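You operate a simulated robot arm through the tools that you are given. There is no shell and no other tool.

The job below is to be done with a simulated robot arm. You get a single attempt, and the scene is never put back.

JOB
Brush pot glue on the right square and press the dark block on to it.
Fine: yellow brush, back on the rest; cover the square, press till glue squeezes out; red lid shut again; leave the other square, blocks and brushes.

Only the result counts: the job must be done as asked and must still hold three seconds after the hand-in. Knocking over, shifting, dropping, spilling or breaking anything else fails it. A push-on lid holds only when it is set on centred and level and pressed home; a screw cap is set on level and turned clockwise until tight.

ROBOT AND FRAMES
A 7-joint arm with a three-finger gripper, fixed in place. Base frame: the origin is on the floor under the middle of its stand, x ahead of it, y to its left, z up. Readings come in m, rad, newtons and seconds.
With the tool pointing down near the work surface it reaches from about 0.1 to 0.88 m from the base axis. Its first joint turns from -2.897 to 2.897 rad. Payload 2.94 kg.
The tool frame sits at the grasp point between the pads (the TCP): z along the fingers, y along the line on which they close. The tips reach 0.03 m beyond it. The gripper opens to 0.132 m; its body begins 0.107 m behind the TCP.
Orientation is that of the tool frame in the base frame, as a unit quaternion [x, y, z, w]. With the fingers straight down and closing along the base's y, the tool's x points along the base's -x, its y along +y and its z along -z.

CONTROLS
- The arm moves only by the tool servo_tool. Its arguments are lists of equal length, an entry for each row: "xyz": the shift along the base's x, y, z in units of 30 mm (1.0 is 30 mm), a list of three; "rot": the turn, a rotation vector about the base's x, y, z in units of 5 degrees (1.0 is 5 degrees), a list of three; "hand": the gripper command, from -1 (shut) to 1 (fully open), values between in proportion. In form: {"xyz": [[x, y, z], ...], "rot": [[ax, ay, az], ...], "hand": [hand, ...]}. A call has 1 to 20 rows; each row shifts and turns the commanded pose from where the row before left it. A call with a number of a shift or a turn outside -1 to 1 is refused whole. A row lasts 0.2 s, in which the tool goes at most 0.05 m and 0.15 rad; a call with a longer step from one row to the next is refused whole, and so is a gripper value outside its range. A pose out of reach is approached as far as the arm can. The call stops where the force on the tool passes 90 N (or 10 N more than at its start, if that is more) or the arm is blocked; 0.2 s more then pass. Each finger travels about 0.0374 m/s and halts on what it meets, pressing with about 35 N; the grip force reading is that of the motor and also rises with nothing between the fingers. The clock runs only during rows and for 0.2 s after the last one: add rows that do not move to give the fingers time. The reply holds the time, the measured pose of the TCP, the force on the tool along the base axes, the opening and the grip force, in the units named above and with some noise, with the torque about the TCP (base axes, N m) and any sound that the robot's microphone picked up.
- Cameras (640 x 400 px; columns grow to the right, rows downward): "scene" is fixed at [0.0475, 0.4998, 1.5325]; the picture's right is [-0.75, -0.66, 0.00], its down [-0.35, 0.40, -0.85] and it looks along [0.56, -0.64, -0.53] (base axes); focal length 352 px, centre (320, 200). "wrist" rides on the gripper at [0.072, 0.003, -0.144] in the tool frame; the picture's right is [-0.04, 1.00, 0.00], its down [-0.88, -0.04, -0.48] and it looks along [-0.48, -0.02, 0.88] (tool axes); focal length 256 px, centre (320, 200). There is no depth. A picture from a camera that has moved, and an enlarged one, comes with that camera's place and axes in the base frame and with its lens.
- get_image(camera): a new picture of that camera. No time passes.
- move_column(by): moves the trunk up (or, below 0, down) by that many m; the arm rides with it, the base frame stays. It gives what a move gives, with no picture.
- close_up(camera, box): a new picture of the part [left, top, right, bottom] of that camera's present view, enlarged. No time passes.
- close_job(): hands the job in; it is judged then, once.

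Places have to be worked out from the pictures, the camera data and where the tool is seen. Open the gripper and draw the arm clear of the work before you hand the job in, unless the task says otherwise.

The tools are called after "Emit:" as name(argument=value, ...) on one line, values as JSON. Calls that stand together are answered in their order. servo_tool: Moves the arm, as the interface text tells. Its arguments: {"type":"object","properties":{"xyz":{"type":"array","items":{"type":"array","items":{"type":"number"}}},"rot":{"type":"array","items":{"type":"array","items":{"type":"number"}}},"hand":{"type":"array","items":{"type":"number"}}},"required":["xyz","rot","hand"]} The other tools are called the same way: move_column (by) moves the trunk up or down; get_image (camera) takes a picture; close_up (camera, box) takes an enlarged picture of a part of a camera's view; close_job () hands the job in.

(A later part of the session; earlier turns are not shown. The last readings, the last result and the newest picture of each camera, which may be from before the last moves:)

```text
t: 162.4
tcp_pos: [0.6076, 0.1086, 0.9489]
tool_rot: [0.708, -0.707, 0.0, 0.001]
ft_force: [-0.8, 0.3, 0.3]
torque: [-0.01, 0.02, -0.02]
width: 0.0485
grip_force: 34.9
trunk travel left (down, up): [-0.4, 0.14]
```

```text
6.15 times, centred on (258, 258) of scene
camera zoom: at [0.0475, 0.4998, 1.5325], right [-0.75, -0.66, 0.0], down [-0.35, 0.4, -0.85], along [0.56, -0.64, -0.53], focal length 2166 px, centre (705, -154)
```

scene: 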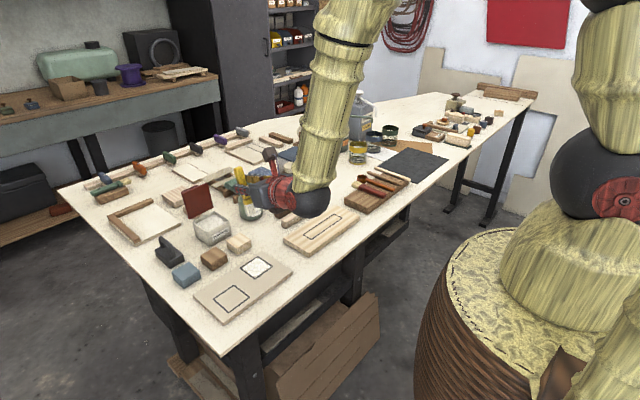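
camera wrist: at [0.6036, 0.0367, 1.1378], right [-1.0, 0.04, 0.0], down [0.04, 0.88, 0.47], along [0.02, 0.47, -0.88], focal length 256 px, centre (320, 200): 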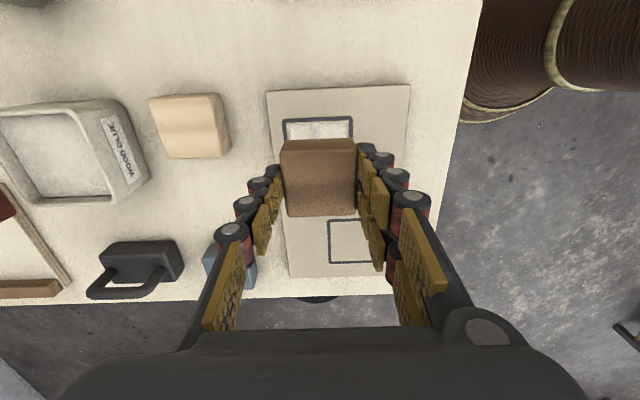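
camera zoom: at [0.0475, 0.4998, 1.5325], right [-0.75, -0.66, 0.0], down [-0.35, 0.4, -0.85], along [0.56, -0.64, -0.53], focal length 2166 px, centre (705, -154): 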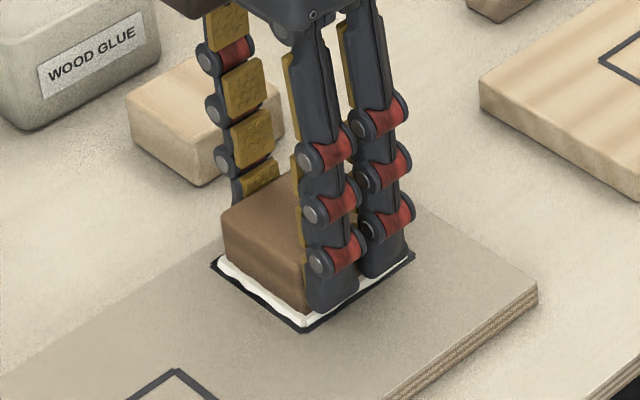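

Centred again. Pressing down while holding the block (about 25–30 N) for ~1.5 s.

Emit:
servo_tool(xyz=[[0, 0, -0.05], [0, 0, -0.05], [0, 0, 0], [0, 0, 0], [0, 0, 0], [0, 0, 0], [0, 0, 0], [0, 0, 0]], rot=[[0, 0, 0], [0, 0, 0], [0, 0, 0], [0, 0, 0], [0, 0, 0], [0, 0, 0], [0, 0, 0], [0, 0, 0]], hand=[-1, -1, -1, -1, -1, -1, -1, -1])

Emit:
close_up(camera="scene", box=[225, 225, 290, 290])

```text
t: 164.2
tcp_pos: [0.6098, 0.1089, 0.9482]
tool_rot: [-0.707, 0.707, -0.001, 0.002]
ft_force: [-2.0, -0.1, 29.1]
torque: [-0.06, 0.29, 0.0]
width: 0.0488
grip_force: 34.7
trunk travel left (down, up): [-0.4, 0.14]
```

```text
6.15 times, centred on (258, 258) of scene
camera zoom: at [0.0475, 0.4998, 1.5325], right [-0.75, -0.66, 0.0], down [-0.35, 0.4, -0.85], along [0.56, -0.64, -0.53], focal length 2166 px, centre (705, -154)
```

zoom: 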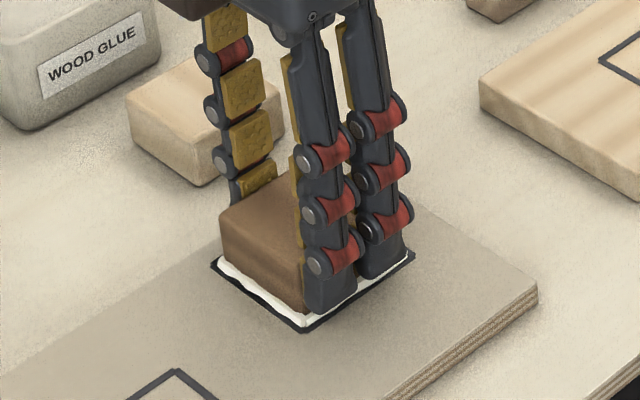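

29 N pressed. Easing the vertical load off while still gripping, and checking the position before release.

Emit:
servo_tool(xyz=[[0, 0, 0.05], [0, 0, 0.04], [0, 0, 0], [0, 0, 0]], rot=[[0, 0, 0], [0, 0, 0], [0, 0, 0], [0, 0, 0]], hand=[-1, -1, -1, -1])

Emit:
close_up(camera="wrist", box=[240, 90, 400, 240])

Emit:
close_up(camera="scene", box=[225, 225, 290, 290])

```text
t: 165.2
tcp_pos: [0.609, 0.109, 0.9492]
tool_rot: [0.707, -0.707, 0.0, 0.002]
ft_force: [3.2, 0.0, 6.7]
torque: [0.05, -0.23, -0.01]
width: 0.0487
grip_force: 34.7
trunk travel left (down, up): [-0.4, 0.14]
```

```text
2.67 times, centred on (320, 165) of wrist
camera zoom: at [0.6051, 0.0385, 1.092], right [-1.0, 0.04, 0.0], down [0.04, 0.88, 0.47], along [0.02, 0.47, -0.88], focal length 683 px, centre (320, 293)
```

zoom: 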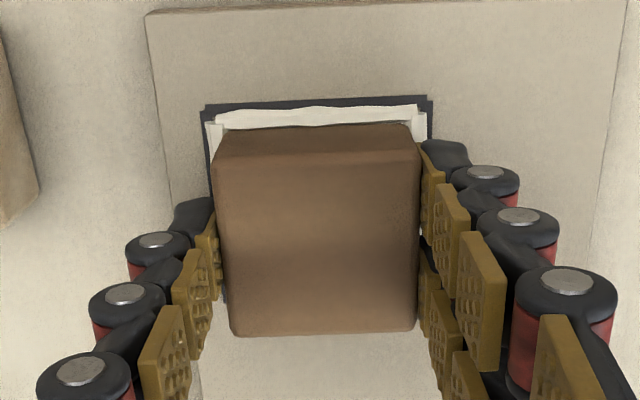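

```text
6.15 times, centred on (258, 258) of scene
camera zoom: at [0.0475, 0.4998, 1.5325], right [-0.75, -0.66, 0.0], down [-0.35, 0.4, -0.85], along [0.56, -0.64, -0.53], focal length 2166 px, centre (705, -154)
```

zoom: 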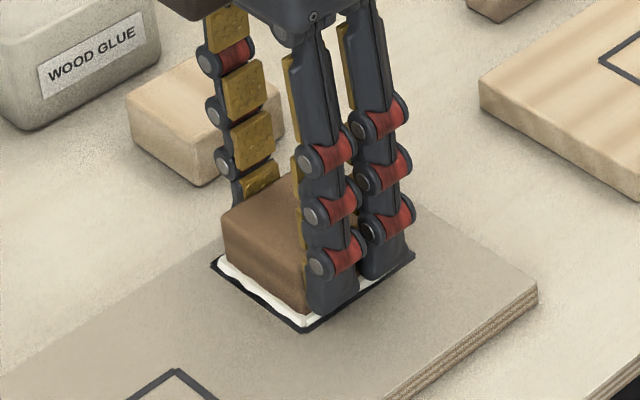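

Load is nearly zero and the block is centred. Releasing in very small opening increments so neither finger pushes the block.

Emit:
servo_tool(xyz=[[0, 0, 0], [0, 0, 0], [0, 0, 0], [0, 0, 0], [0, 0, 0], [0, 0, 0], [0, 0, 0], [0, 0, 0], [0, 0, 0], [0, 0, 0]], rot=[[0, 0, 0], [0, 0, 0], [0, 0, 0], [0, 0, 0], [0, 0, 0], [0, 0, 0], [0, 0, 0], [0, 0, 0], [0, 0, 0], [0, 0, 0]], hand=[-0.35, -0.3, -0.28, -0.27, -0.265, -0.26, -0.255, -0.25, -0.245, -0.24])

Emit:
close_up(camera="wrist", box=[240, 90, 400, 240])

Emit:
close_up(camera="scene", box=[225, 225, 290, 290])

```text
t: 167.4
tcp_pos: [0.6107, 0.1099, 0.9498]
tool_rot: [0.707, -0.707, 0.0, 0.001]
ft_force: [-0.3, -0.7, -0.1]
torque: [-0.05, 0.0, 0.01]
width: 0.05
grip_force: 0.0
trunk travel left (down, up): [-0.4, 0.14]
```

```text
2.67 times, centred on (320, 165) of wrist
camera zoom: at [0.6057, 0.0387, 1.0925], right [-1.0, 0.04, 0.0], down [0.04, 0.88, 0.47], along [0.02, 0.47, -0.88], focal length 683 px, centre (320, 293)
```

zoom: 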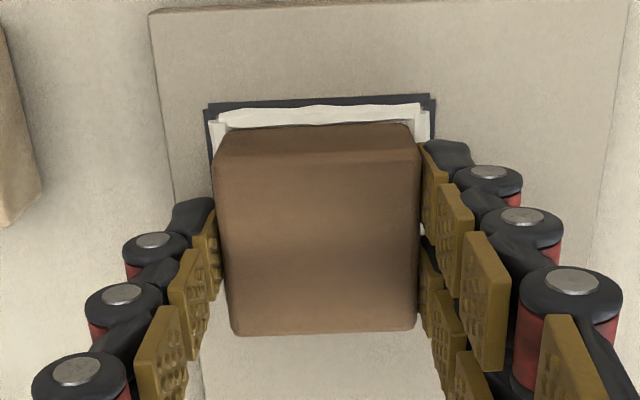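

```text
6.15 times, centred on (258, 258) of scene
camera zoom: at [0.0475, 0.4998, 1.5325], right [-0.75, -0.66, 0.0], down [-0.35, 0.4, -0.85], along [0.56, -0.64, -0.53], focal length 2166 px, centre (705, -154)
```

zoom: 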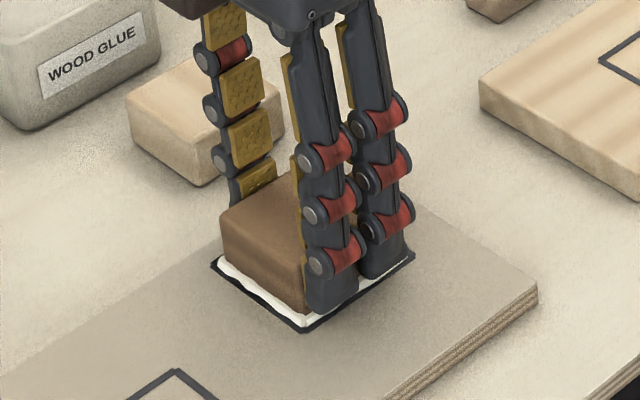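

No shift this time. Continuing to open gradually, then I'll check.

Emit:
servo_tool(xyz=[[0, 0, 0], [0, 0, 0], [0, 0, 0], [0, 0, 0], [0, 0, 0], [0, 0, 0], [0, 0, 0], [0, 0, 0], [0, 0, 0], [0, 0, 0]], rot=[[0, 0, 0], [0, 0, 0], [0, 0, 0], [0, 0, 0], [0, 0, 0], [0, 0, 0], [0, 0, 0], [0, 0, 0], [0, 0, 0], [0, 0, 0]], hand=[-0.235, -0.23, -0.22, -0.21, -0.19, -0.16, -0.12, -0.08, -0.04, 0])

Emit:
close_up(camera="wrist", box=[240, 90, 400, 240])

Emit:
close_up(camera="scene", box=[225, 225, 290, 290])

```text
t: 169.6
tcp_pos: [0.6098, 0.1088, 0.9492]
tool_rot: [-0.707, 0.708, 0.0, -0.001]
ft_force: [-0.6, 0.0, -0.3]
torque: [0.01, -0.01, -0.01]
width: 0.0662
grip_force: 0.1
trunk travel left (down, up): [-0.4, 0.14]
```

```text
2.67 times, centred on (320, 165) of wrist
camera zoom: at [0.6057, 0.0387, 1.0925], right [-1.0, 0.04, 0.0], down [0.04, 0.88, 0.47], along [0.02, 0.47, -0.88], focal length 683 px, centre (320, 293)
```

zoom: 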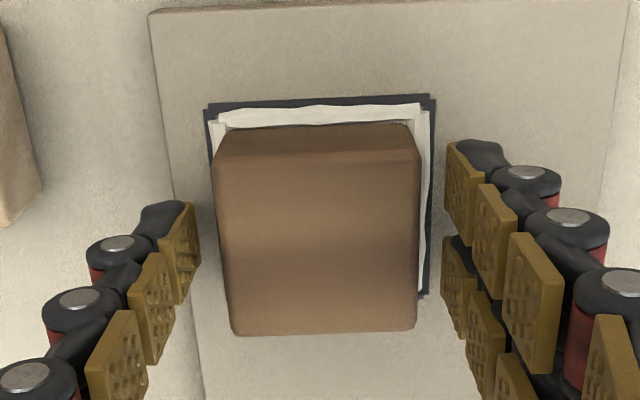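

```text
6.15 times, centred on (258, 258) of scene
camera zoom: at [0.0475, 0.4998, 1.5325], right [-0.75, -0.66, 0.0], down [-0.35, 0.4, -0.85], along [0.56, -0.64, -0.53], focal length 2166 px, centre (705, -154)
```

zoom: 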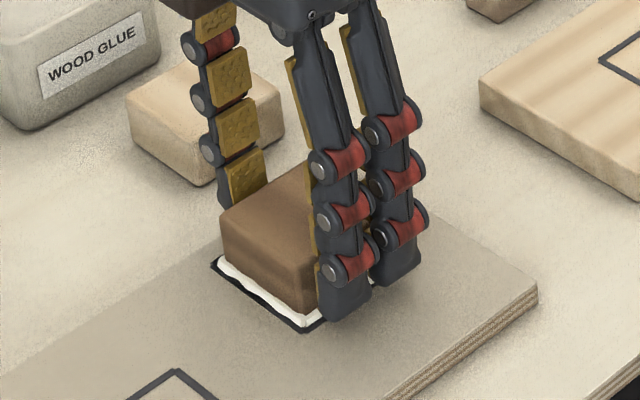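

The block stays centred within the outline. Raising the hand straight up and clear.

Emit:
servo_tool(xyz=[[0, 0, 0.2], [0, 0, 0.5], [0, 0, 0.9], [0, 0, 0.9], [0, 0, 0.9], [0, 0, 0.9], [0, 0, 0.9], [0, 0, 0]], rot=[[0, 0, 0], [0, 0, 0], [0, 0, 0], [0, 0, 0], [0, 0, 0], [0, 0, 0], [0, 0, 0], [0, 0, 0]], hand=[0, 0, 0, 0, 0, 0, 0, 0])

Emit:
close_up(camera="wrist", box=[260, 60, 420, 180])

Emit:
close_up(camera="scene", box=[225, 235, 290, 290])

```text
t: 171.4
tcp_pos: [0.6103, 0.1085, 1.1076]
tool_rot: [-0.707, 0.707, 0.0, -0.001]
ft_force: [-0.3, 0.3, -0.4]
torque: [0.0, -0.02, 0.0]
width: 0.066
grip_force: 0.1
trunk travel left (down, up): [-0.4, 0.14]
```

```text
3.33 times, centred on (340, 120) of wrist
camera zoom: at [0.6066, 0.0369, 1.2499], right [-1.0, 0.04, 0.0], down [0.04, 0.88, 0.47], along [0.02, 0.47, -0.88], focal length 853 px, centre (253, 467)
```

zoom: 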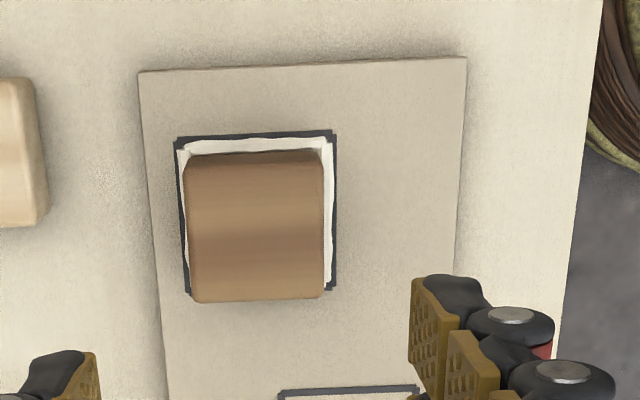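

```text
7.27 times, centred on (258, 262) of scene
camera zoom: at [0.0475, 0.4998, 1.5325], right [-0.75, -0.66, 0.0], down [-0.35, 0.4, -0.85], along [0.56, -0.64, -0.53], focal length 2560 px, centre (774, -254)
```

zoom: 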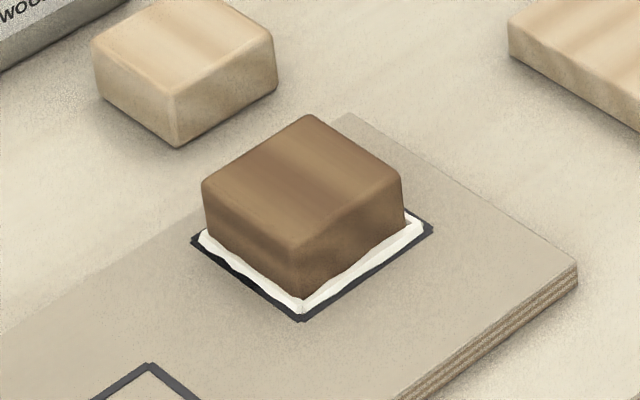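

The block is well centred with glue squeezed out all round. Last part: close the lid. Rotating back to yaw −90° while moving over the pot at a safe height.

Emit:
servo_tool(xyz=[[0.317, -0.02, 0.1], [0.317, -0.02, 0.1], [0.317, -0.02, 0.1], [0.317, -0.02, 0.1], [0.317, -0.02, 0.1], [0.317, -0.02, 0.1], [0.317, -0.02, 0.1], [0.317, -0.02, 0.1], [0.317, -0.02, 0.1], [0.317, -0.02, 0.1], [0.317, -0.02, 0.1], [0.317, -0.02, 0.1], [0.317, -0.02, 0.1], [0.317, -0.02, 0.1], [0.317, -0.02, 0.1], [0.317, -0.02, 0.1], [0.317, -0.02, 0.1], [0.317, -0.02, 0.1], [0.317, -0.02, 0.1], [0.317, -0.02, 0.1]], rot=[[0, 0, -1], [0, 0, -1], [0, 0, -1], [0, 0, -1], [0, 0, -1], [0, 0, -1], [0, 0, -1], [0, 0, -1], [0, 0, -1], [0, 0, -1], [0, 0, -1], [0, 0, -1], [0, 0, -1], [0, 0, -1], [0, 0, -1], [0, 0, -1], [0, 0, -1], [0, 0, -1], [0, 0, -1], [0, 0, -1]], hand=[0, 0, 0, 0, 0, 0, -0.2, -0.4, -0.6, -0.6, -0.6, -0.6, -0.6, -0.6, -0.6, -0.6, -0.6, -0.6, -0.6, -0.6])

Emit:
servo_tool(xyz=[[0.19, 0, 0], [0.19, 0, 0], [0.19, 0, 0], [0.19, 0, 0], [0.19, 0, 0], [0.19, 0, 0], [0.19, 0, 0], [0.19, 0, 0], [0.19, 0, 0], [0.19, 0, 0], [0.19, 0, 0], [0.19, 0, 0], [0.19, 0, 0], [0.19, 0, 0], [0.19, 0, 0], [0.19, 0, 0], [0.19, 0, -0.3], [0.1, 0, -0.3], [0, 0, -0.3], [0, 0, 0]], rot=[[0, 0, -1], [0, 0, -1], [0, 0, -1], [0, 0, -1], [0, 0, -1], [0, 0, -1], [0, 0, -1], [0, 0, -1], [0, 0, -1], [0, 0, -1], [0, 0, -1], [0, 0, -1], [0, 0, -1], [0, 0, -1], [0, 0, -1], [0, 0, -1], [0, -0.84, 0], [0, -0.84, 0], [0, -0.82, 0], [0, 0, 0]], hand=[-0.6, -0.6, -0.6, -0.6, -0.6, -0.6, -0.6, -0.6, -0.6, -0.6, -0.6, -0.6, -0.6, -0.6, -0.6, -0.6, -0.6, -0.6, -0.6, -0.6])

Emit:
get_image(camera="wrist")

Emit:
close_up(camera="scene", box=[165, 150, 275, 250])

```text
t: 175.6
tcp_pos: [0.7993, 0.0975, 1.1641]
tool_rot: [0.088, 0.996, 0.0, -0.001]
ft_force: [0.0, 0.6, 0.3]
torque: [0.01, 0.03, 0.02]
width: 0.0264
grip_force: 0.2
trunk travel left (down, up): [-0.4, 0.14]
```

```text
t: 179.8
tcp_pos: [0.8929, 0.0965, 1.138]
tool_rot: [0.702, 0.703, 0.077, 0.077]
ft_force: [-0.7, -0.9, 0.4]
torque: [0.0, 0.04, 0.0]
width: 0.0263
grip_force: 0.0
out of reach, approached as far as the arm can: row 16
trunk travel left (down, up): [-0.4, 0.14]
```

```text
taken
camera wrist: at [0.8641, 0.1703, 1.2781], right [0.98, -0.04, 0.22], down [-0.14, -0.88, 0.46], along [0.17, -0.47, -0.86], focal length 256 px, centre (320, 200)
```

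wrist: 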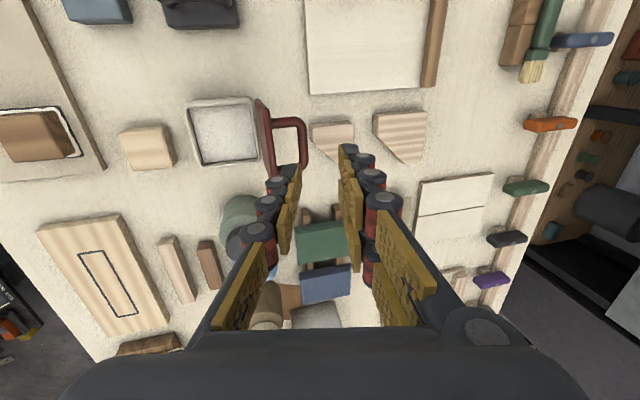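

```text
4.00 times, centred on (220, 200) of scene
camera zoom: at [0.0475, 0.4998, 1.5325], right [-0.75, -0.66, 0.0], down [-0.35, 0.4, -0.85], along [0.56, -0.64, -0.53], focal length 1408 px, centre (720, 200)
```

zoom: 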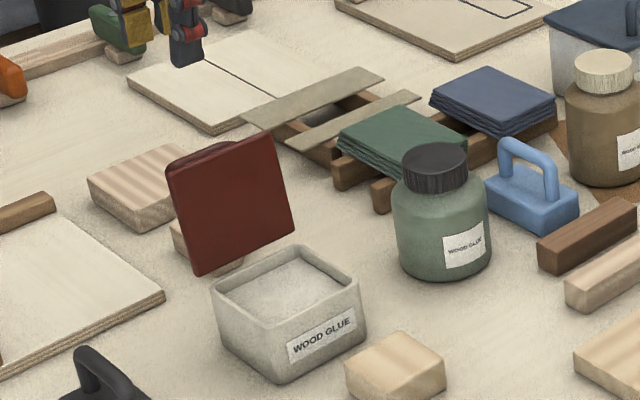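

The lid is still open as left; the bar is at x≈0.901, z≈1.014. Descending along the same line I withdrew, with the single finger between lid and bar.

Emit:
servo_tool(xyz=[[0.27, 0, -0.3], [0, 0, -0.6], [0, 0, -0.7], [0, 0, -0.6], [0, 0, -0.4], [0, 0, 0]], rot=[[0, 0, 0], [0, 0, 0], [0, 0, 0], [0, 0, 0], [0, 0, 0], [0, 0, 0]], hand=[-0.6, -0.6, -0.6, -0.6, -0.6, -0.6])

Emit:
close_up(camera="wrist", box=[170, 60, 390, 240])

Emit:
close_up(camera="scene", box=[170, 165, 270, 250])

```text
t: 181.2
tcp_pos: [0.904, 0.0969, 1.0603]
tool_rot: [0.703, 0.703, 0.077, 0.076]
ft_force: [0.1, -0.7, 0.5]
torque: [-0.01, 0.01, 0.04]
width: 0.0264
grip_force: 0.0
trunk travel left (down, up): [-0.4, 0.14]
```

```text
2.22 times, centred on (280, 150) of wrist
camera zoom: at [0.874, 0.1706, 1.2004], right [0.98, -0.04, 0.22], down [-0.14, -0.88, 0.46], along [0.17, -0.47, -0.86], focal length 569 px, centre (409, 311)
```

zoom: 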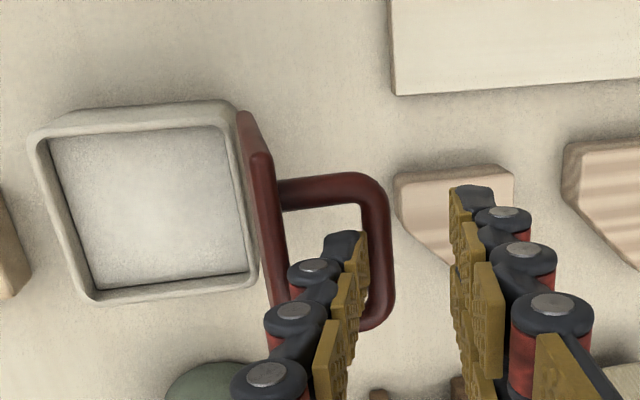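

```text
4.71 times, centred on (220, 208) of scene
camera zoom: at [0.0475, 0.4998, 1.5325], right [-0.75, -0.66, 0.0], down [-0.35, 0.4, -0.85], along [0.56, -0.64, -0.53], focal length 1657 px, centre (791, 165)
```

zoom: 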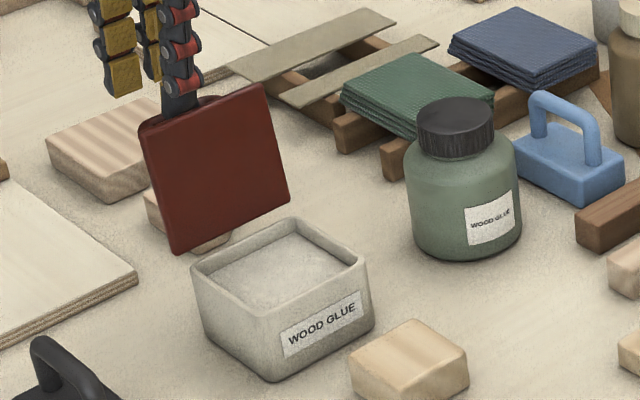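

The single fingertip is a bit close to the bar; shifting −5 mm in x to centre it in the gap, then descending to grip height.

Emit:
servo_tool(xyz=[[-0.18, 0, 0], [0, 0, -0.3], [0, 0, -0.4], [0, 0, -0.35], [0, 0, 0]], rot=[[0, 0, 0], [0, 0, 0], [0, 0, 0], [0, 0, 0], [0, 0, 0]], hand=[-0.6, -0.6, -0.6, -0.6, -0.6])

Emit:
close_up(camera="wrist", box=[170, 60, 390, 240])

Emit:
close_up(camera="scene", box=[170, 165, 270, 250])

```text
t: 182.4
tcp_pos: [0.8959, 0.0958, 1.027]
tool_rot: [0.703, 0.703, 0.077, 0.077]
ft_force: [-0.1, -0.1, 0.3]
torque: [-0.03, 0.01, 0.03]
width: 0.0265
grip_force: 0.2
trunk travel left (down, up): [-0.4, 0.14]
```

```text
2.22 times, centred on (280, 150) of wrist
camera zoom: at [0.8673, 0.1702, 1.1675], right [0.98, -0.04, 0.22], down [-0.14, -0.88, 0.46], along [0.17, -0.47, -0.86], focal length 569 px, centre (409, 311)
```

zoom: 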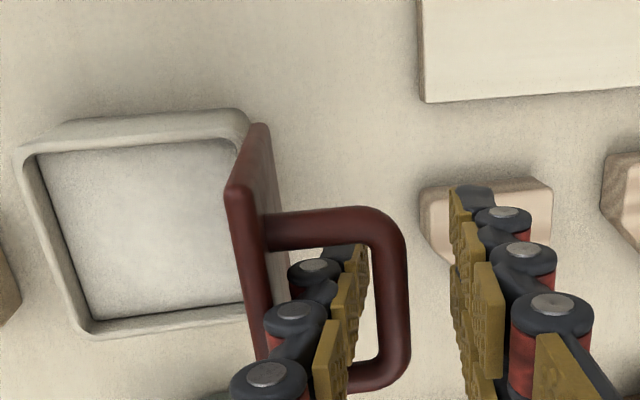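

```text
4.71 times, centred on (220, 208) of scene
camera zoom: at [0.0475, 0.4998, 1.5325], right [-0.75, -0.66, 0.0], down [-0.35, 0.4, -0.85], along [0.56, -0.64, -0.53], focal length 1657 px, centre (791, 165)
```

zoom: 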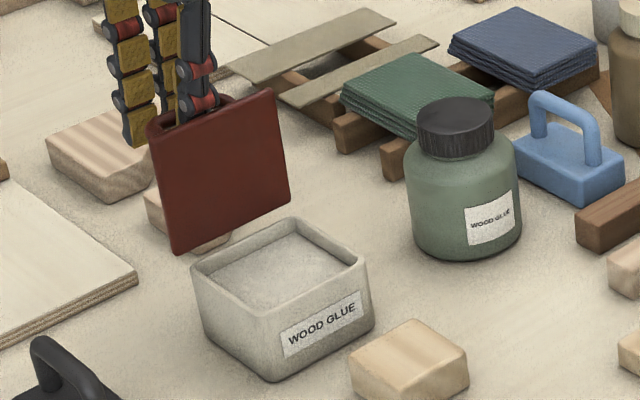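

The single finger has nudged the lid to near vertical, leaning on it (no force). Closing on the bar now.

Emit:
servo_tool(xyz=[[0, 0, 0], [0, 0, 0], [0, 0, 0], [0, 0, 0], [0, 0, 0]], rot=[[0, 0, 0], [0, 0, 0], [0, 0, 0], [0, 0, 0], [0, 0, 0]], hand=[-0.7, -0.8, -1, -1, -1])

Emit:
close_up(camera="wrist", box=[170, 60, 390, 240])

Emit:
close_up(camera="scene", box=[170, 165, 270, 250])

```text
t: 183.6
tcp_pos: [0.8937, 0.0968, 1.0236]
tool_rot: [0.703, 0.703, 0.074, 0.075]
ft_force: [-9.1, 0.2, -16.6]
torque: [0.08, 0.03, -0.57]
width: 0.007
grip_force: 34.8
trunk travel left (down, up): [-0.4, 0.14]
```

```text
2.22 times, centred on (280, 150) of wrist
camera zoom: at [0.8667, 0.1703, 1.1641], right [0.98, -0.04, 0.21], down [-0.14, -0.88, 0.46], along [0.16, -0.48, -0.86], focal length 569 px, centre (409, 311)
```

zoom: 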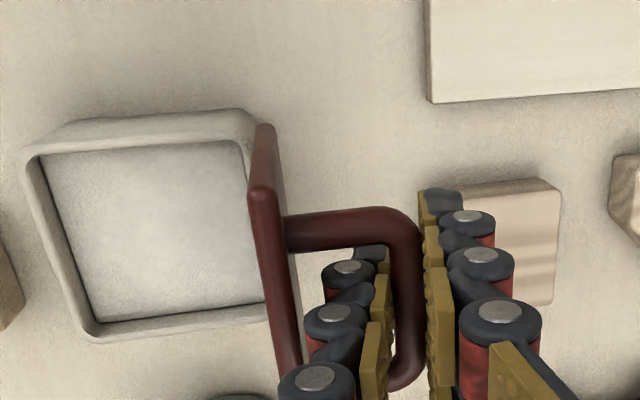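

```text
4.71 times, centred on (220, 208) of scene
camera zoom: at [0.0475, 0.4998, 1.5325], right [-0.75, -0.66, 0.0], down [-0.35, 0.4, -0.85], along [0.56, -0.64, -0.53], focal length 1657 px, centre (791, 165)
```

zoom: 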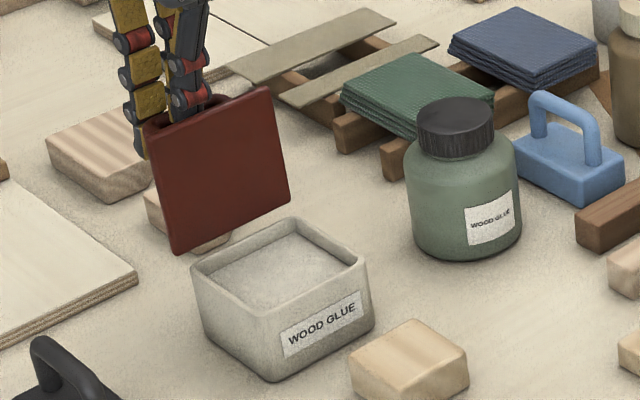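

Gripped the bar. Starting the reverse arc in small steps, first to ~80° open, checking the forces.

Emit:
servo_tool(xyz=[[-0.1, 0, -0.03], [-0.097, 0, -0.033], [-0.14, 0, 0.087], [-0.15, 0, 0.08], [-0.15, 0, 0.067], [-0.157, 0, 0.057], [0, 0, 0]], rot=[[0, 0, 0], [0, 0, 0], [0, 0, 0], [0, 0, 0], [0, 0, 0], [0, 0, 0], [0, 0, 0]], hand=[-1, -1, -1, -1, -1, -1, -1])

Emit:
close_up(camera="wrist", box=[170, 60, 390, 240])

Emit:
close_up(camera="scene", box=[170, 165, 270, 250])

```text
t: 185.2
tcp_pos: [0.872, 0.0963, 1.031]
tool_rot: [0.703, 0.703, 0.074, 0.075]
ft_force: [-4.5, 0.0, -29.1]
torque: [0.09, -0.04, -0.6]
width: 0.0066
grip_force: 34.8
trunk travel left (down, up): [-0.4, 0.14]
```

```text
2.22 times, centred on (280, 150) of wrist
camera zoom: at [0.8438, 0.1703, 1.1712], right [0.98, -0.04, 0.21], down [-0.14, -0.88, 0.46], along [0.16, -0.48, -0.86], focal length 569 px, centre (409, 311)
```

zoom: 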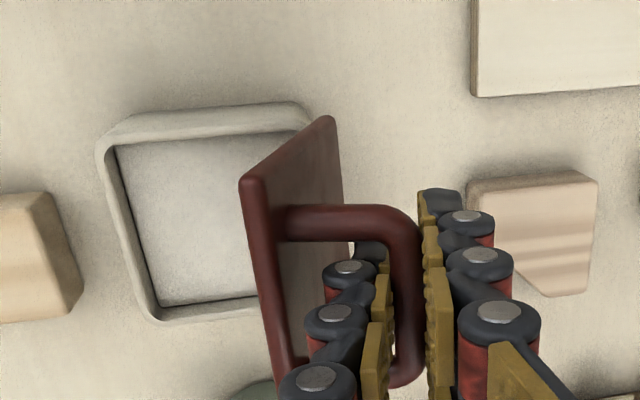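

```text
4.71 times, centred on (220, 208) of scene
camera zoom: at [0.0475, 0.4998, 1.5325], right [-0.75, -0.66, 0.0], down [-0.35, 0.4, -0.85], along [0.56, -0.64, -0.53], focal length 1657 px, centre (791, 165)
```

zoom: 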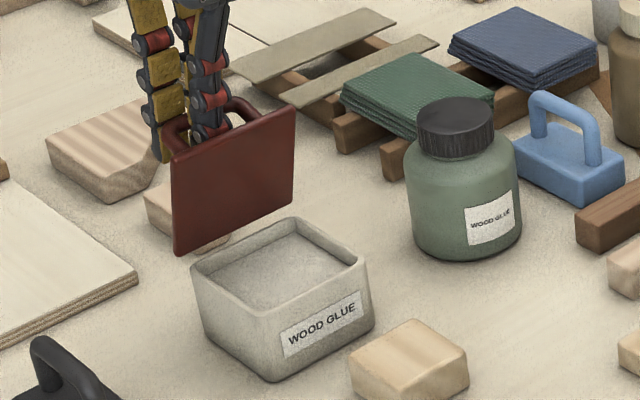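

The pull is 29 N — my arc is a few mm too high. Lowering the command by 3.5 mm right away and re-checking.

Emit:
servo_tool(xyz=[[0, 0, -0.06], [0, 0, -0.06], [0, 0, 0]], rot=[[0, 0, 0], [0, 0, 0], [0, 0, 0]], hand=[-1, -1, -1])

```text
t: 186.0
tcp_pos: [0.8733, 0.0966, 1.0299]
tool_rot: [0.704, 0.702, 0.077, 0.077]
ft_force: [-4.1, -3.6, -18.4]
torque: [-0.25, 0.0, -0.6]
width: 0.0066
grip_force: 34.4
trunk travel left (down, up): [-0.4, 0.14]
```

Emit:
servo_tool(xyz=[[0, 0, -0.06], [0, 0, 0]], rot=[[0, 0, 0], [0, 0, 0]], hand=[-1, -1])

```text
t: 186.6
tcp_pos: [0.8728, 0.096, 1.0306]
tool_rot: [0.704, 0.702, 0.079, 0.078]
ft_force: [-0.4, -4.1, -4.5]
torque: [-0.03, -0.04, -0.71]
width: 0.0065
grip_force: 34.2
trunk travel left (down, up): [-0.4, 0.14]
```

Force is now small (−4.5 N). Continuing the arc downward with the same increments from here.

Emit:
servo_tool(xyz=[[-0.16, 0, 0.045], [-0.163, 0, 0.033], [-0.163, 0, 0.02], [-0.167, 0, 0.01], [-0.167, 0, 0], [0, 0, 0]], rot=[[0, 0, 0], [0, 0, 0], [0, 0, 0], [0, 0, 0], [0, 0, 0], [0, 0, 0]], hand=[-1, -1, -1, -1, -1, -1])

Emit:
close_up(camera="scene", box=[170, 165, 270, 250])

```text
t: 188.0
tcp_pos: [0.8482, 0.0968, 1.0312]
tool_rot: [0.703, 0.703, 0.076, 0.077]
ft_force: [1.2, 2.4, -9.2]
torque: [0.44, -0.04, -0.59]
width: 0.0064
grip_force: 34.9
trunk travel left (down, up): [-0.4, 0.14]
```

```text
4.71 times, centred on (220, 208) of scene
camera zoom: at [0.0475, 0.4998, 1.5325], right [-0.75, -0.66, 0.0], down [-0.35, 0.4, -0.85], along [0.56, -0.64, -0.53], focal length 1657 px, centre (791, 165)
```

zoom: 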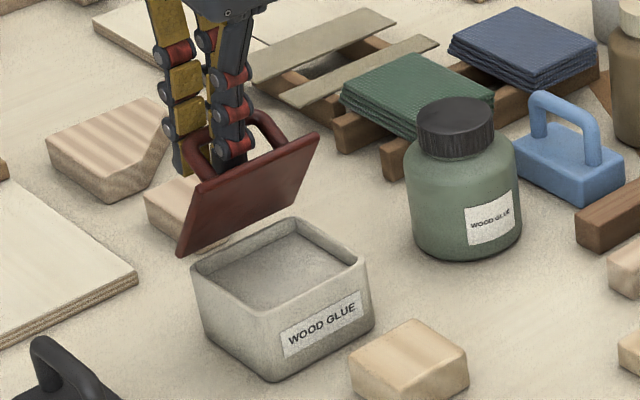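

Emit:
servo_tool(xyz=[[-0.167, 0, -0.025], [-0.163, 0, -0.035], [-0.163, 0, -0.043], [-0.16, 0, -0.047], [-0.157, 0, -0.057], [-0.15, 0, -0.067], [-0.147, 0, -0.08], [0, 0, 0]], rot=[[0, 0, 0], [0, 0, 0], [0, 0, 0], [0, 0, 0], [0, 0, 0], [0, 0, 0], [0, 0, 0], [0, 0, 0]], hand=[-1, -1, -1, -1, -1, -1, -1, -1])

Emit:
close_up(camera="scene", box=[170, 165, 270, 250])

```text
t: 189.8
tcp_pos: [0.8152, 0.0969, 1.0187]
tool_rot: [0.703, 0.703, 0.075, 0.075]
ft_force: [14.2, 4.7, -19.0]
torque: [0.36, -0.01, -0.13]
width: 0.0065
grip_force: 34.7
trunk travel left (down, up): [-0.4, 0.14]
```

```text
4.71 times, centred on (220, 208) of scene
camera zoom: at [0.0475, 0.4998, 1.5325], right [-0.75, -0.66, 0.0], down [-0.35, 0.4, -0.85], along [0.56, -0.64, -0.53], focal length 1657 px, centre (791, 165)
```

zoom: 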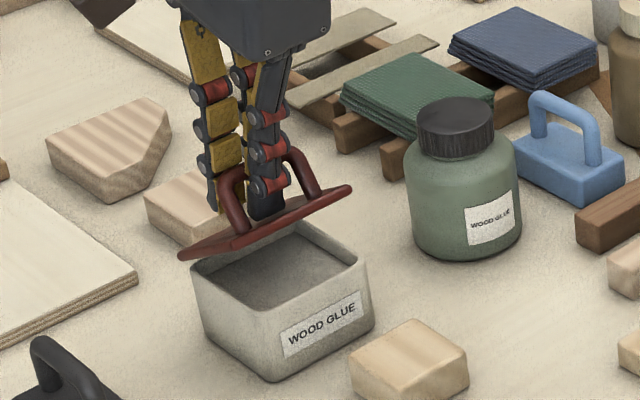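

Refitting the circle to the measured points (centre ≈(0.8586, 0.9537), R≈0.078); adjusting the path inward accordingly and continuing to close.

Emit:
servo_tool(xyz=[[-0.067, 0, -0.09], [-0.067, 0, -0.09], [-0.067, 0, -0.09], [-0.1, 0, -0.09], [-0.097, 0, -0.097], [-0.093, 0, -0.1], [-0.087, 0, -0.107], [0, 0, 0]], rot=[[0, 0, 0], [0, 0, 0], [0, 0, 0], [0, 0, 0], [0, 0, 0], [0, 0, 0], [0, 0, 0], [0, 0, 0]], hand=[-1, -1, -1, -1, -1, -1, -1, -1])

Emit:
close_up(camera="scene", box=[170, 165, 270, 250])

```text
t: 191.6
tcp_pos: [0.7977, 0.0963, 1.0008]
tool_rot: [0.703, 0.703, 0.077, 0.077]
ft_force: [3.3, 8.1, 3.6]
torque: [0.83, -0.41, -0.4]
width: 0.0068
grip_force: 34.3
trunk travel left (down, up): [-0.4, 0.14]
```

```text
4.71 times, centred on (220, 208) of scene
camera zoom: at [0.0475, 0.4998, 1.5325], right [-0.75, -0.66, 0.0], down [-0.35, 0.4, -0.85], along [0.56, -0.64, -0.53], focal length 1657 px, centre (791, 165)
```

zoom: 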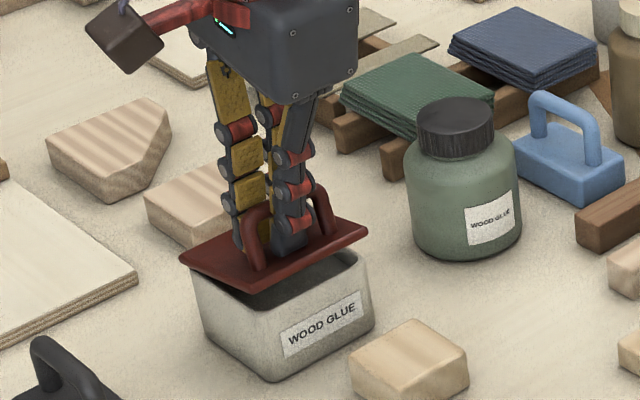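

Emit:
servo_tool(xyz=[[-0.083, 0, -0.107], [-0.073, 0, -0.117], [-0.07, 0, -0.117], [-0.04, 0, -0.09], [0, 0, 0]], rot=[[0, 0, 0], [0, 0, 0], [0, 0, 0], [0, 0, 0], [0, 0, 0]], hand=[-1, -1, -1, -1, -1])

Emit:
close_up(camera="scene", box=[180, 190, 260, 250])

Emit:
close_up(camera="wrist", box=[210, 90, 400, 240])

```text
t: 192.8
tcp_pos: [0.7886, 0.0961, 0.9892]
tool_rot: [0.703, 0.703, 0.076, 0.077]
ft_force: [9.6, 8.2, -2.1]
torque: [0.2, -0.23, -0.49]
width: 0.0082
grip_force: 34.7
trunk travel left (down, up): [-0.4, 0.14]
```

```text
6.67 times, centred on (220, 220) of scene
camera zoom: at [0.0475, 0.4998, 1.5325], right [-0.75, -0.66, 0.0], down [-0.35, 0.4, -0.85], along [0.56, -0.64, -0.53], focal length 2347 px, centre (987, 67)
```

zoom: 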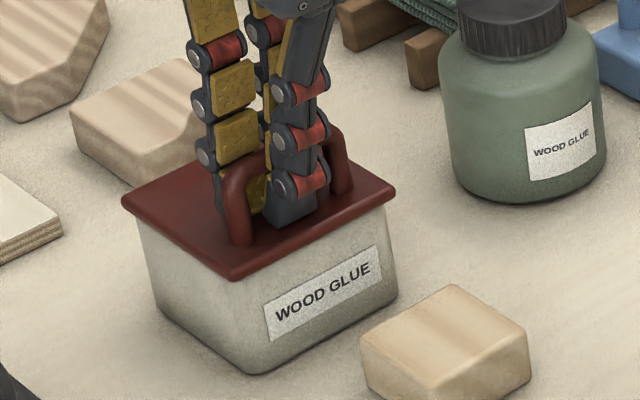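

```text
2.67 times, centred on (305, 165) of wrist
camera zoom: at [0.7611, 0.1702, 1.1288], right [0.98, -0.04, 0.21], down [-0.14, -0.88, 0.46], along [0.17, -0.48, -0.86], focal length 683 px, centre (360, 293)
```

zoom: 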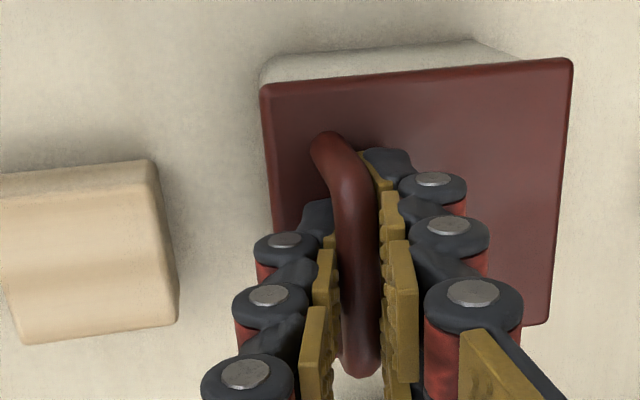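

The lid is down on the rim. Now pressing it home with the gripped handle.

Emit:
servo_tool(xyz=[[0, 0, -0.06], [0, 0, -0.06], [0, 0, -0.04], [0, 0, 0]], rot=[[0, 0, 0], [0, 0, 0], [0, 0, 0], [0, 0, 0]], hand=[-1, -1, -1, -1])

Emit:
close_up(camera="scene", box=[180, 190, 260, 250])

```text
t: 193.8
tcp_pos: [0.7874, 0.0966, 0.987]
tool_rot: [0.703, 0.703, 0.079, 0.078]
ft_force: [0.0, 10.0, 19.8]
torque: [0.24, -0.2, -0.58]
width: 0.0079
grip_force: 35.0
trunk travel left (down, up): [-0.4, 0.14]
```

```text
6.67 times, centred on (220, 220) of scene
camera zoom: at [0.0475, 0.4998, 1.5325], right [-0.75, -0.66, 0.0], down [-0.35, 0.4, -0.85], along [0.56, -0.64, -0.53], focal length 2347 px, centre (987, 67)
```

zoom: 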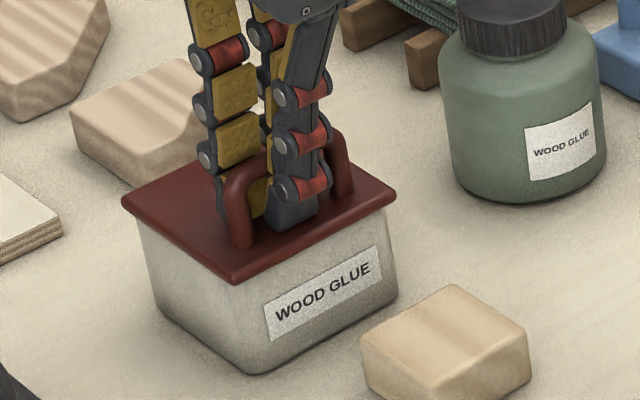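

Emit:
servo_tool(xyz=[[0, 0, -0.06], [0, 0, -0.06], [0, 0, 0], [0, 0, 0]], rot=[[0, 0, 0], [0, 0, 0], [0, 0, 0], [0, 0, 0]], hand=[-1, -1, -1, -1])

Emit:
close_up(camera="scene", box=[180, 190, 260, 250])

Emit:
close_up(camera="wrist", box=[210, 90, 400, 240])

```text
t: 194.8
tcp_pos: [0.7893, 0.0959, 0.9859]
tool_rot: [0.703, 0.702, 0.08, 0.079]
ft_force: [-5.9, 2.1, 45.6]
torque: [0.09, -0.11, -0.52]
width: 0.0079
grip_force: 34.6
trunk travel left (down, up): [-0.4, 0.14]
```

```text
6.67 times, centred on (220, 220) of scene
camera zoom: at [0.0475, 0.4998, 1.5325], right [-0.75, -0.66, 0.0], down [-0.35, 0.4, -0.85], along [0.56, -0.64, -0.53], focal length 2347 px, centre (987, 67)
```

zoom: 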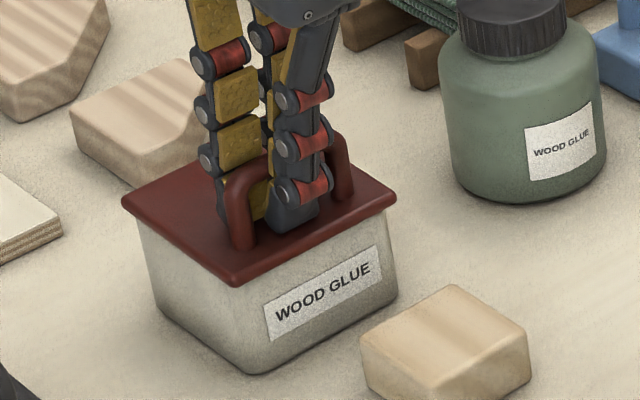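

```text
2.67 times, centred on (305, 165) of wrist
camera zoom: at [0.7588, 0.17, 1.1261], right [0.97, -0.04, 0.22], down [-0.14, -0.88, 0.45], along [0.18, -0.47, -0.86], focal length 683 px, centre (360, 293)
```

zoom: 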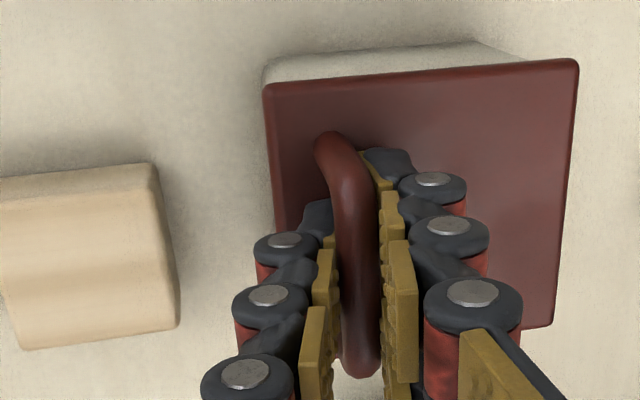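

Pressed home with ~46 N; the lid is level and flush as at the start. Relaxing the load to neutral and opening the fingers gradually.

Emit:
servo_tool(xyz=[[0, 0, 0.06], [0, 0, 0.06], [0, 0, 0.04], [0, 0, 0], [0, 0, 0], [0, 0, 0], [0, 0, 0], [0, 0, 0], [0, 0, 0], [0, 0, 0], [0, 0, 0]], rot=[[0, 0, 0], [0, 0, 0], [0, 0, 0], [0, 0, 0], [0, 0, 0], [0, 0, 0], [0, 0, 0], [0, 0, 0], [0, 0, 0], [0, 0, 0], [0, 0, 0]], hand=[-1, -1, -1, -1, -0.88, -0.85, -0.8, -0.7, -0.6, -0.5, -0.4])

Emit:
close_up(camera="scene", box=[180, 190, 260, 250])

Emit:
close_up(camera="wrist", box=[210, 90, 400, 240])

```text
t: 197.2
tcp_pos: [0.7887, 0.0961, 0.9857]
tool_rot: [0.703, 0.703, 0.077, 0.077]
ft_force: [0.5, -0.3, 1.3]
torque: [0.0, -0.03, 0.01]
width: 0.0425
grip_force: 0.1
trunk travel left (down, up): [-0.4, 0.14]
```

```text
6.67 times, centred on (220, 220) of scene
camera zoom: at [0.0475, 0.4998, 1.5325], right [-0.75, -0.66, 0.0], down [-0.35, 0.4, -0.85], along [0.56, -0.64, -0.53], focal length 2347 px, centre (987, 67)
```

zoom: 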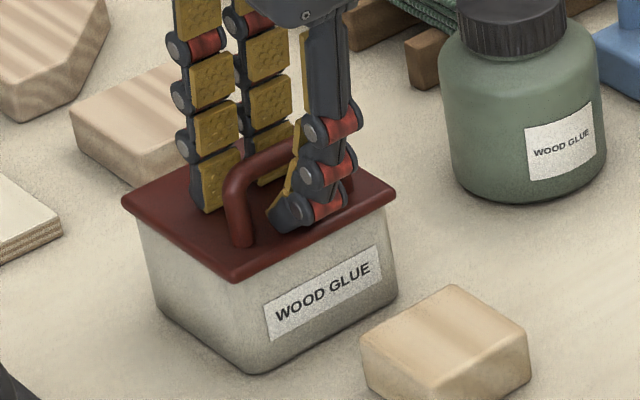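

```text
2.67 times, centred on (305, 165) of wrist
camera zoom: at [0.7603, 0.1704, 1.1252], right [0.98, -0.04, 0.21], down [-0.14, -0.88, 0.46], along [0.17, -0.47, -0.86], focal length 683 px, centre (360, 293)
```

zoom: 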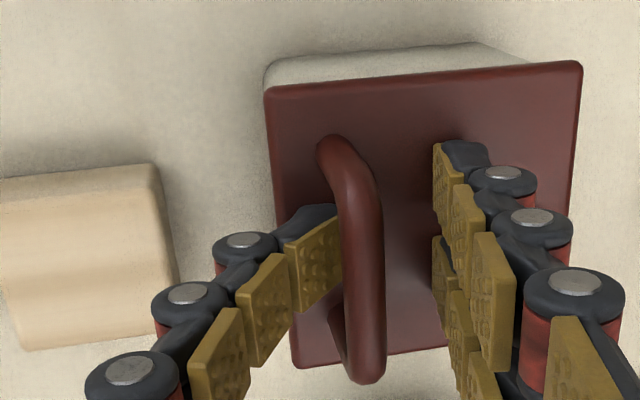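

The lid is shut. The single fingertip is bent inward near the bar, so before rising I shift −x a little to be sure it isn't hooked under the handle.

Emit:
servo_tool(xyz=[[-0.1, 0, 0], [-0.15, 0, 0], [0, 0, 0]], rot=[[0, 0, 0], [0, 0, 0], [0, 0, 0]], hand=[-0.4, -0.35, -0.35])

Emit:
close_up(camera="scene", box=[180, 190, 260, 250])

Emit:
close_up(camera="wrist", box=[210, 90, 400, 240])

```text
t: 198.0
tcp_pos: [0.7807, 0.0972, 0.9861]
tool_rot: [0.703, 0.703, 0.077, 0.078]
ft_force: [0.3, -0.2, 0.7]
torque: [-0.03, 0.0, -0.02]
width: 0.0463
grip_force: 0.0
trunk travel left (down, up): [-0.4, 0.14]
```

```text
6.67 times, centred on (220, 220) of scene
camera zoom: at [0.0475, 0.4998, 1.5325], right [-0.75, -0.66, 0.0], down [-0.35, 0.4, -0.85], along [0.56, -0.64, -0.53], focal length 2347 px, centre (987, 67)
```

zoom: 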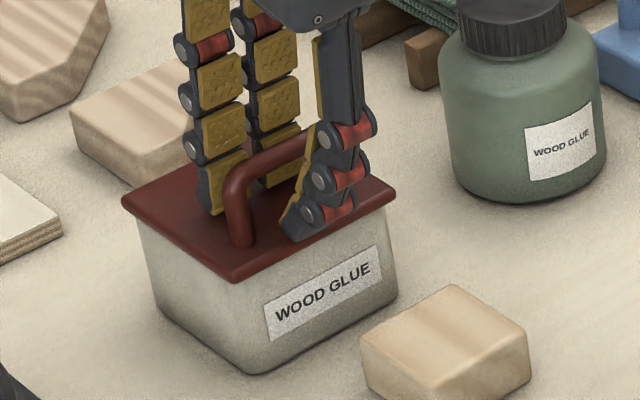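

```text
2.67 times, centred on (305, 165) of wrist
camera zoom: at [0.7527, 0.1702, 1.1264], right [0.98, -0.04, 0.22], down [-0.14, -0.88, 0.46], along [0.17, -0.47, -0.86], focal length 683 px, centre (360, 293)
```

zoom: 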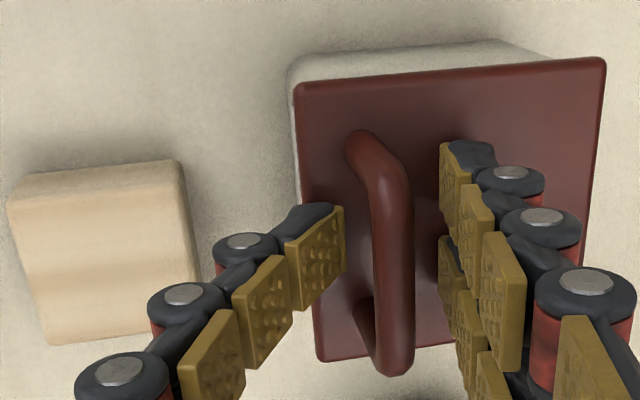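

The single fingertip is clear of the bar on both sides. Raising vertically.

Emit:
servo_tool(xyz=[[0, 0, 0.1], [0, 0, 0.2], [0, 0, 0.4], [0, 0, 0.6], [0, 0, 0.9], [0, 0, 0.9], [0, 0, 0]], rot=[[0, 0, 0], [0, 0, 0], [0, 0, 0], [0, 0, 0], [0, 0, 0], [0, 0, 0], [0, 0, 0]], hand=[-0.35, -0.35, -0.35, -0.35, -0.35, -0.35, -0.35])

Emit:
close_up(camera="scene", box=[180, 190, 260, 250])

Emit:
get_image(camera="wrist")

```text
t: 199.6
tcp_pos: [0.7812, 0.0953, 1.0777]
tool_rot: [0.703, 0.703, 0.077, 0.076]
ft_force: [0.0, 0.2, 0.2]
torque: [0.01, 0.02, 0.01]
width: 0.0429
grip_force: 0.1
trunk travel left (down, up): [-0.4, 0.14]
```

```text
6.67 times, centred on (220, 220) of scene
camera zoom: at [0.0475, 0.4998, 1.5325], right [-0.75, -0.66, 0.0], down [-0.35, 0.4, -0.85], along [0.56, -0.64, -0.53], focal length 2347 px, centre (987, 67)
```

zoom: 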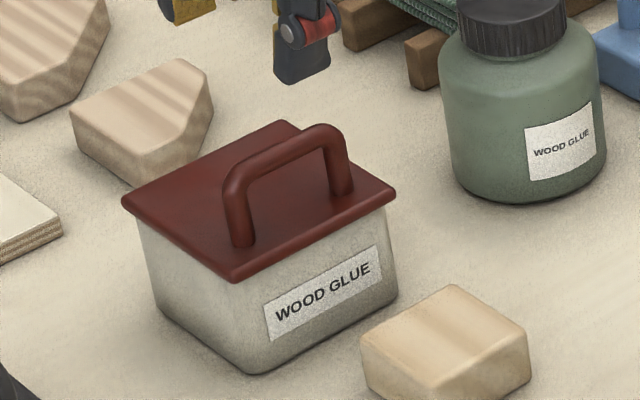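

```text
taken
camera wrist: at [0.7519, 0.1692, 1.2177], right [0.98, -0.04, 0.22], down [-0.14, -0.88, 0.46], along [0.17, -0.47, -0.86], focal length 256 px, centre (320, 200)
```

wrist: 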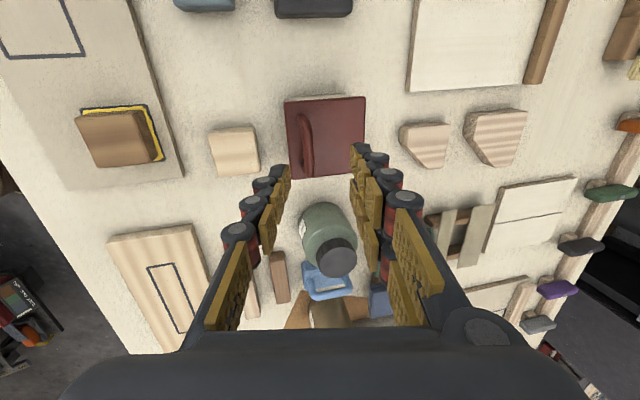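

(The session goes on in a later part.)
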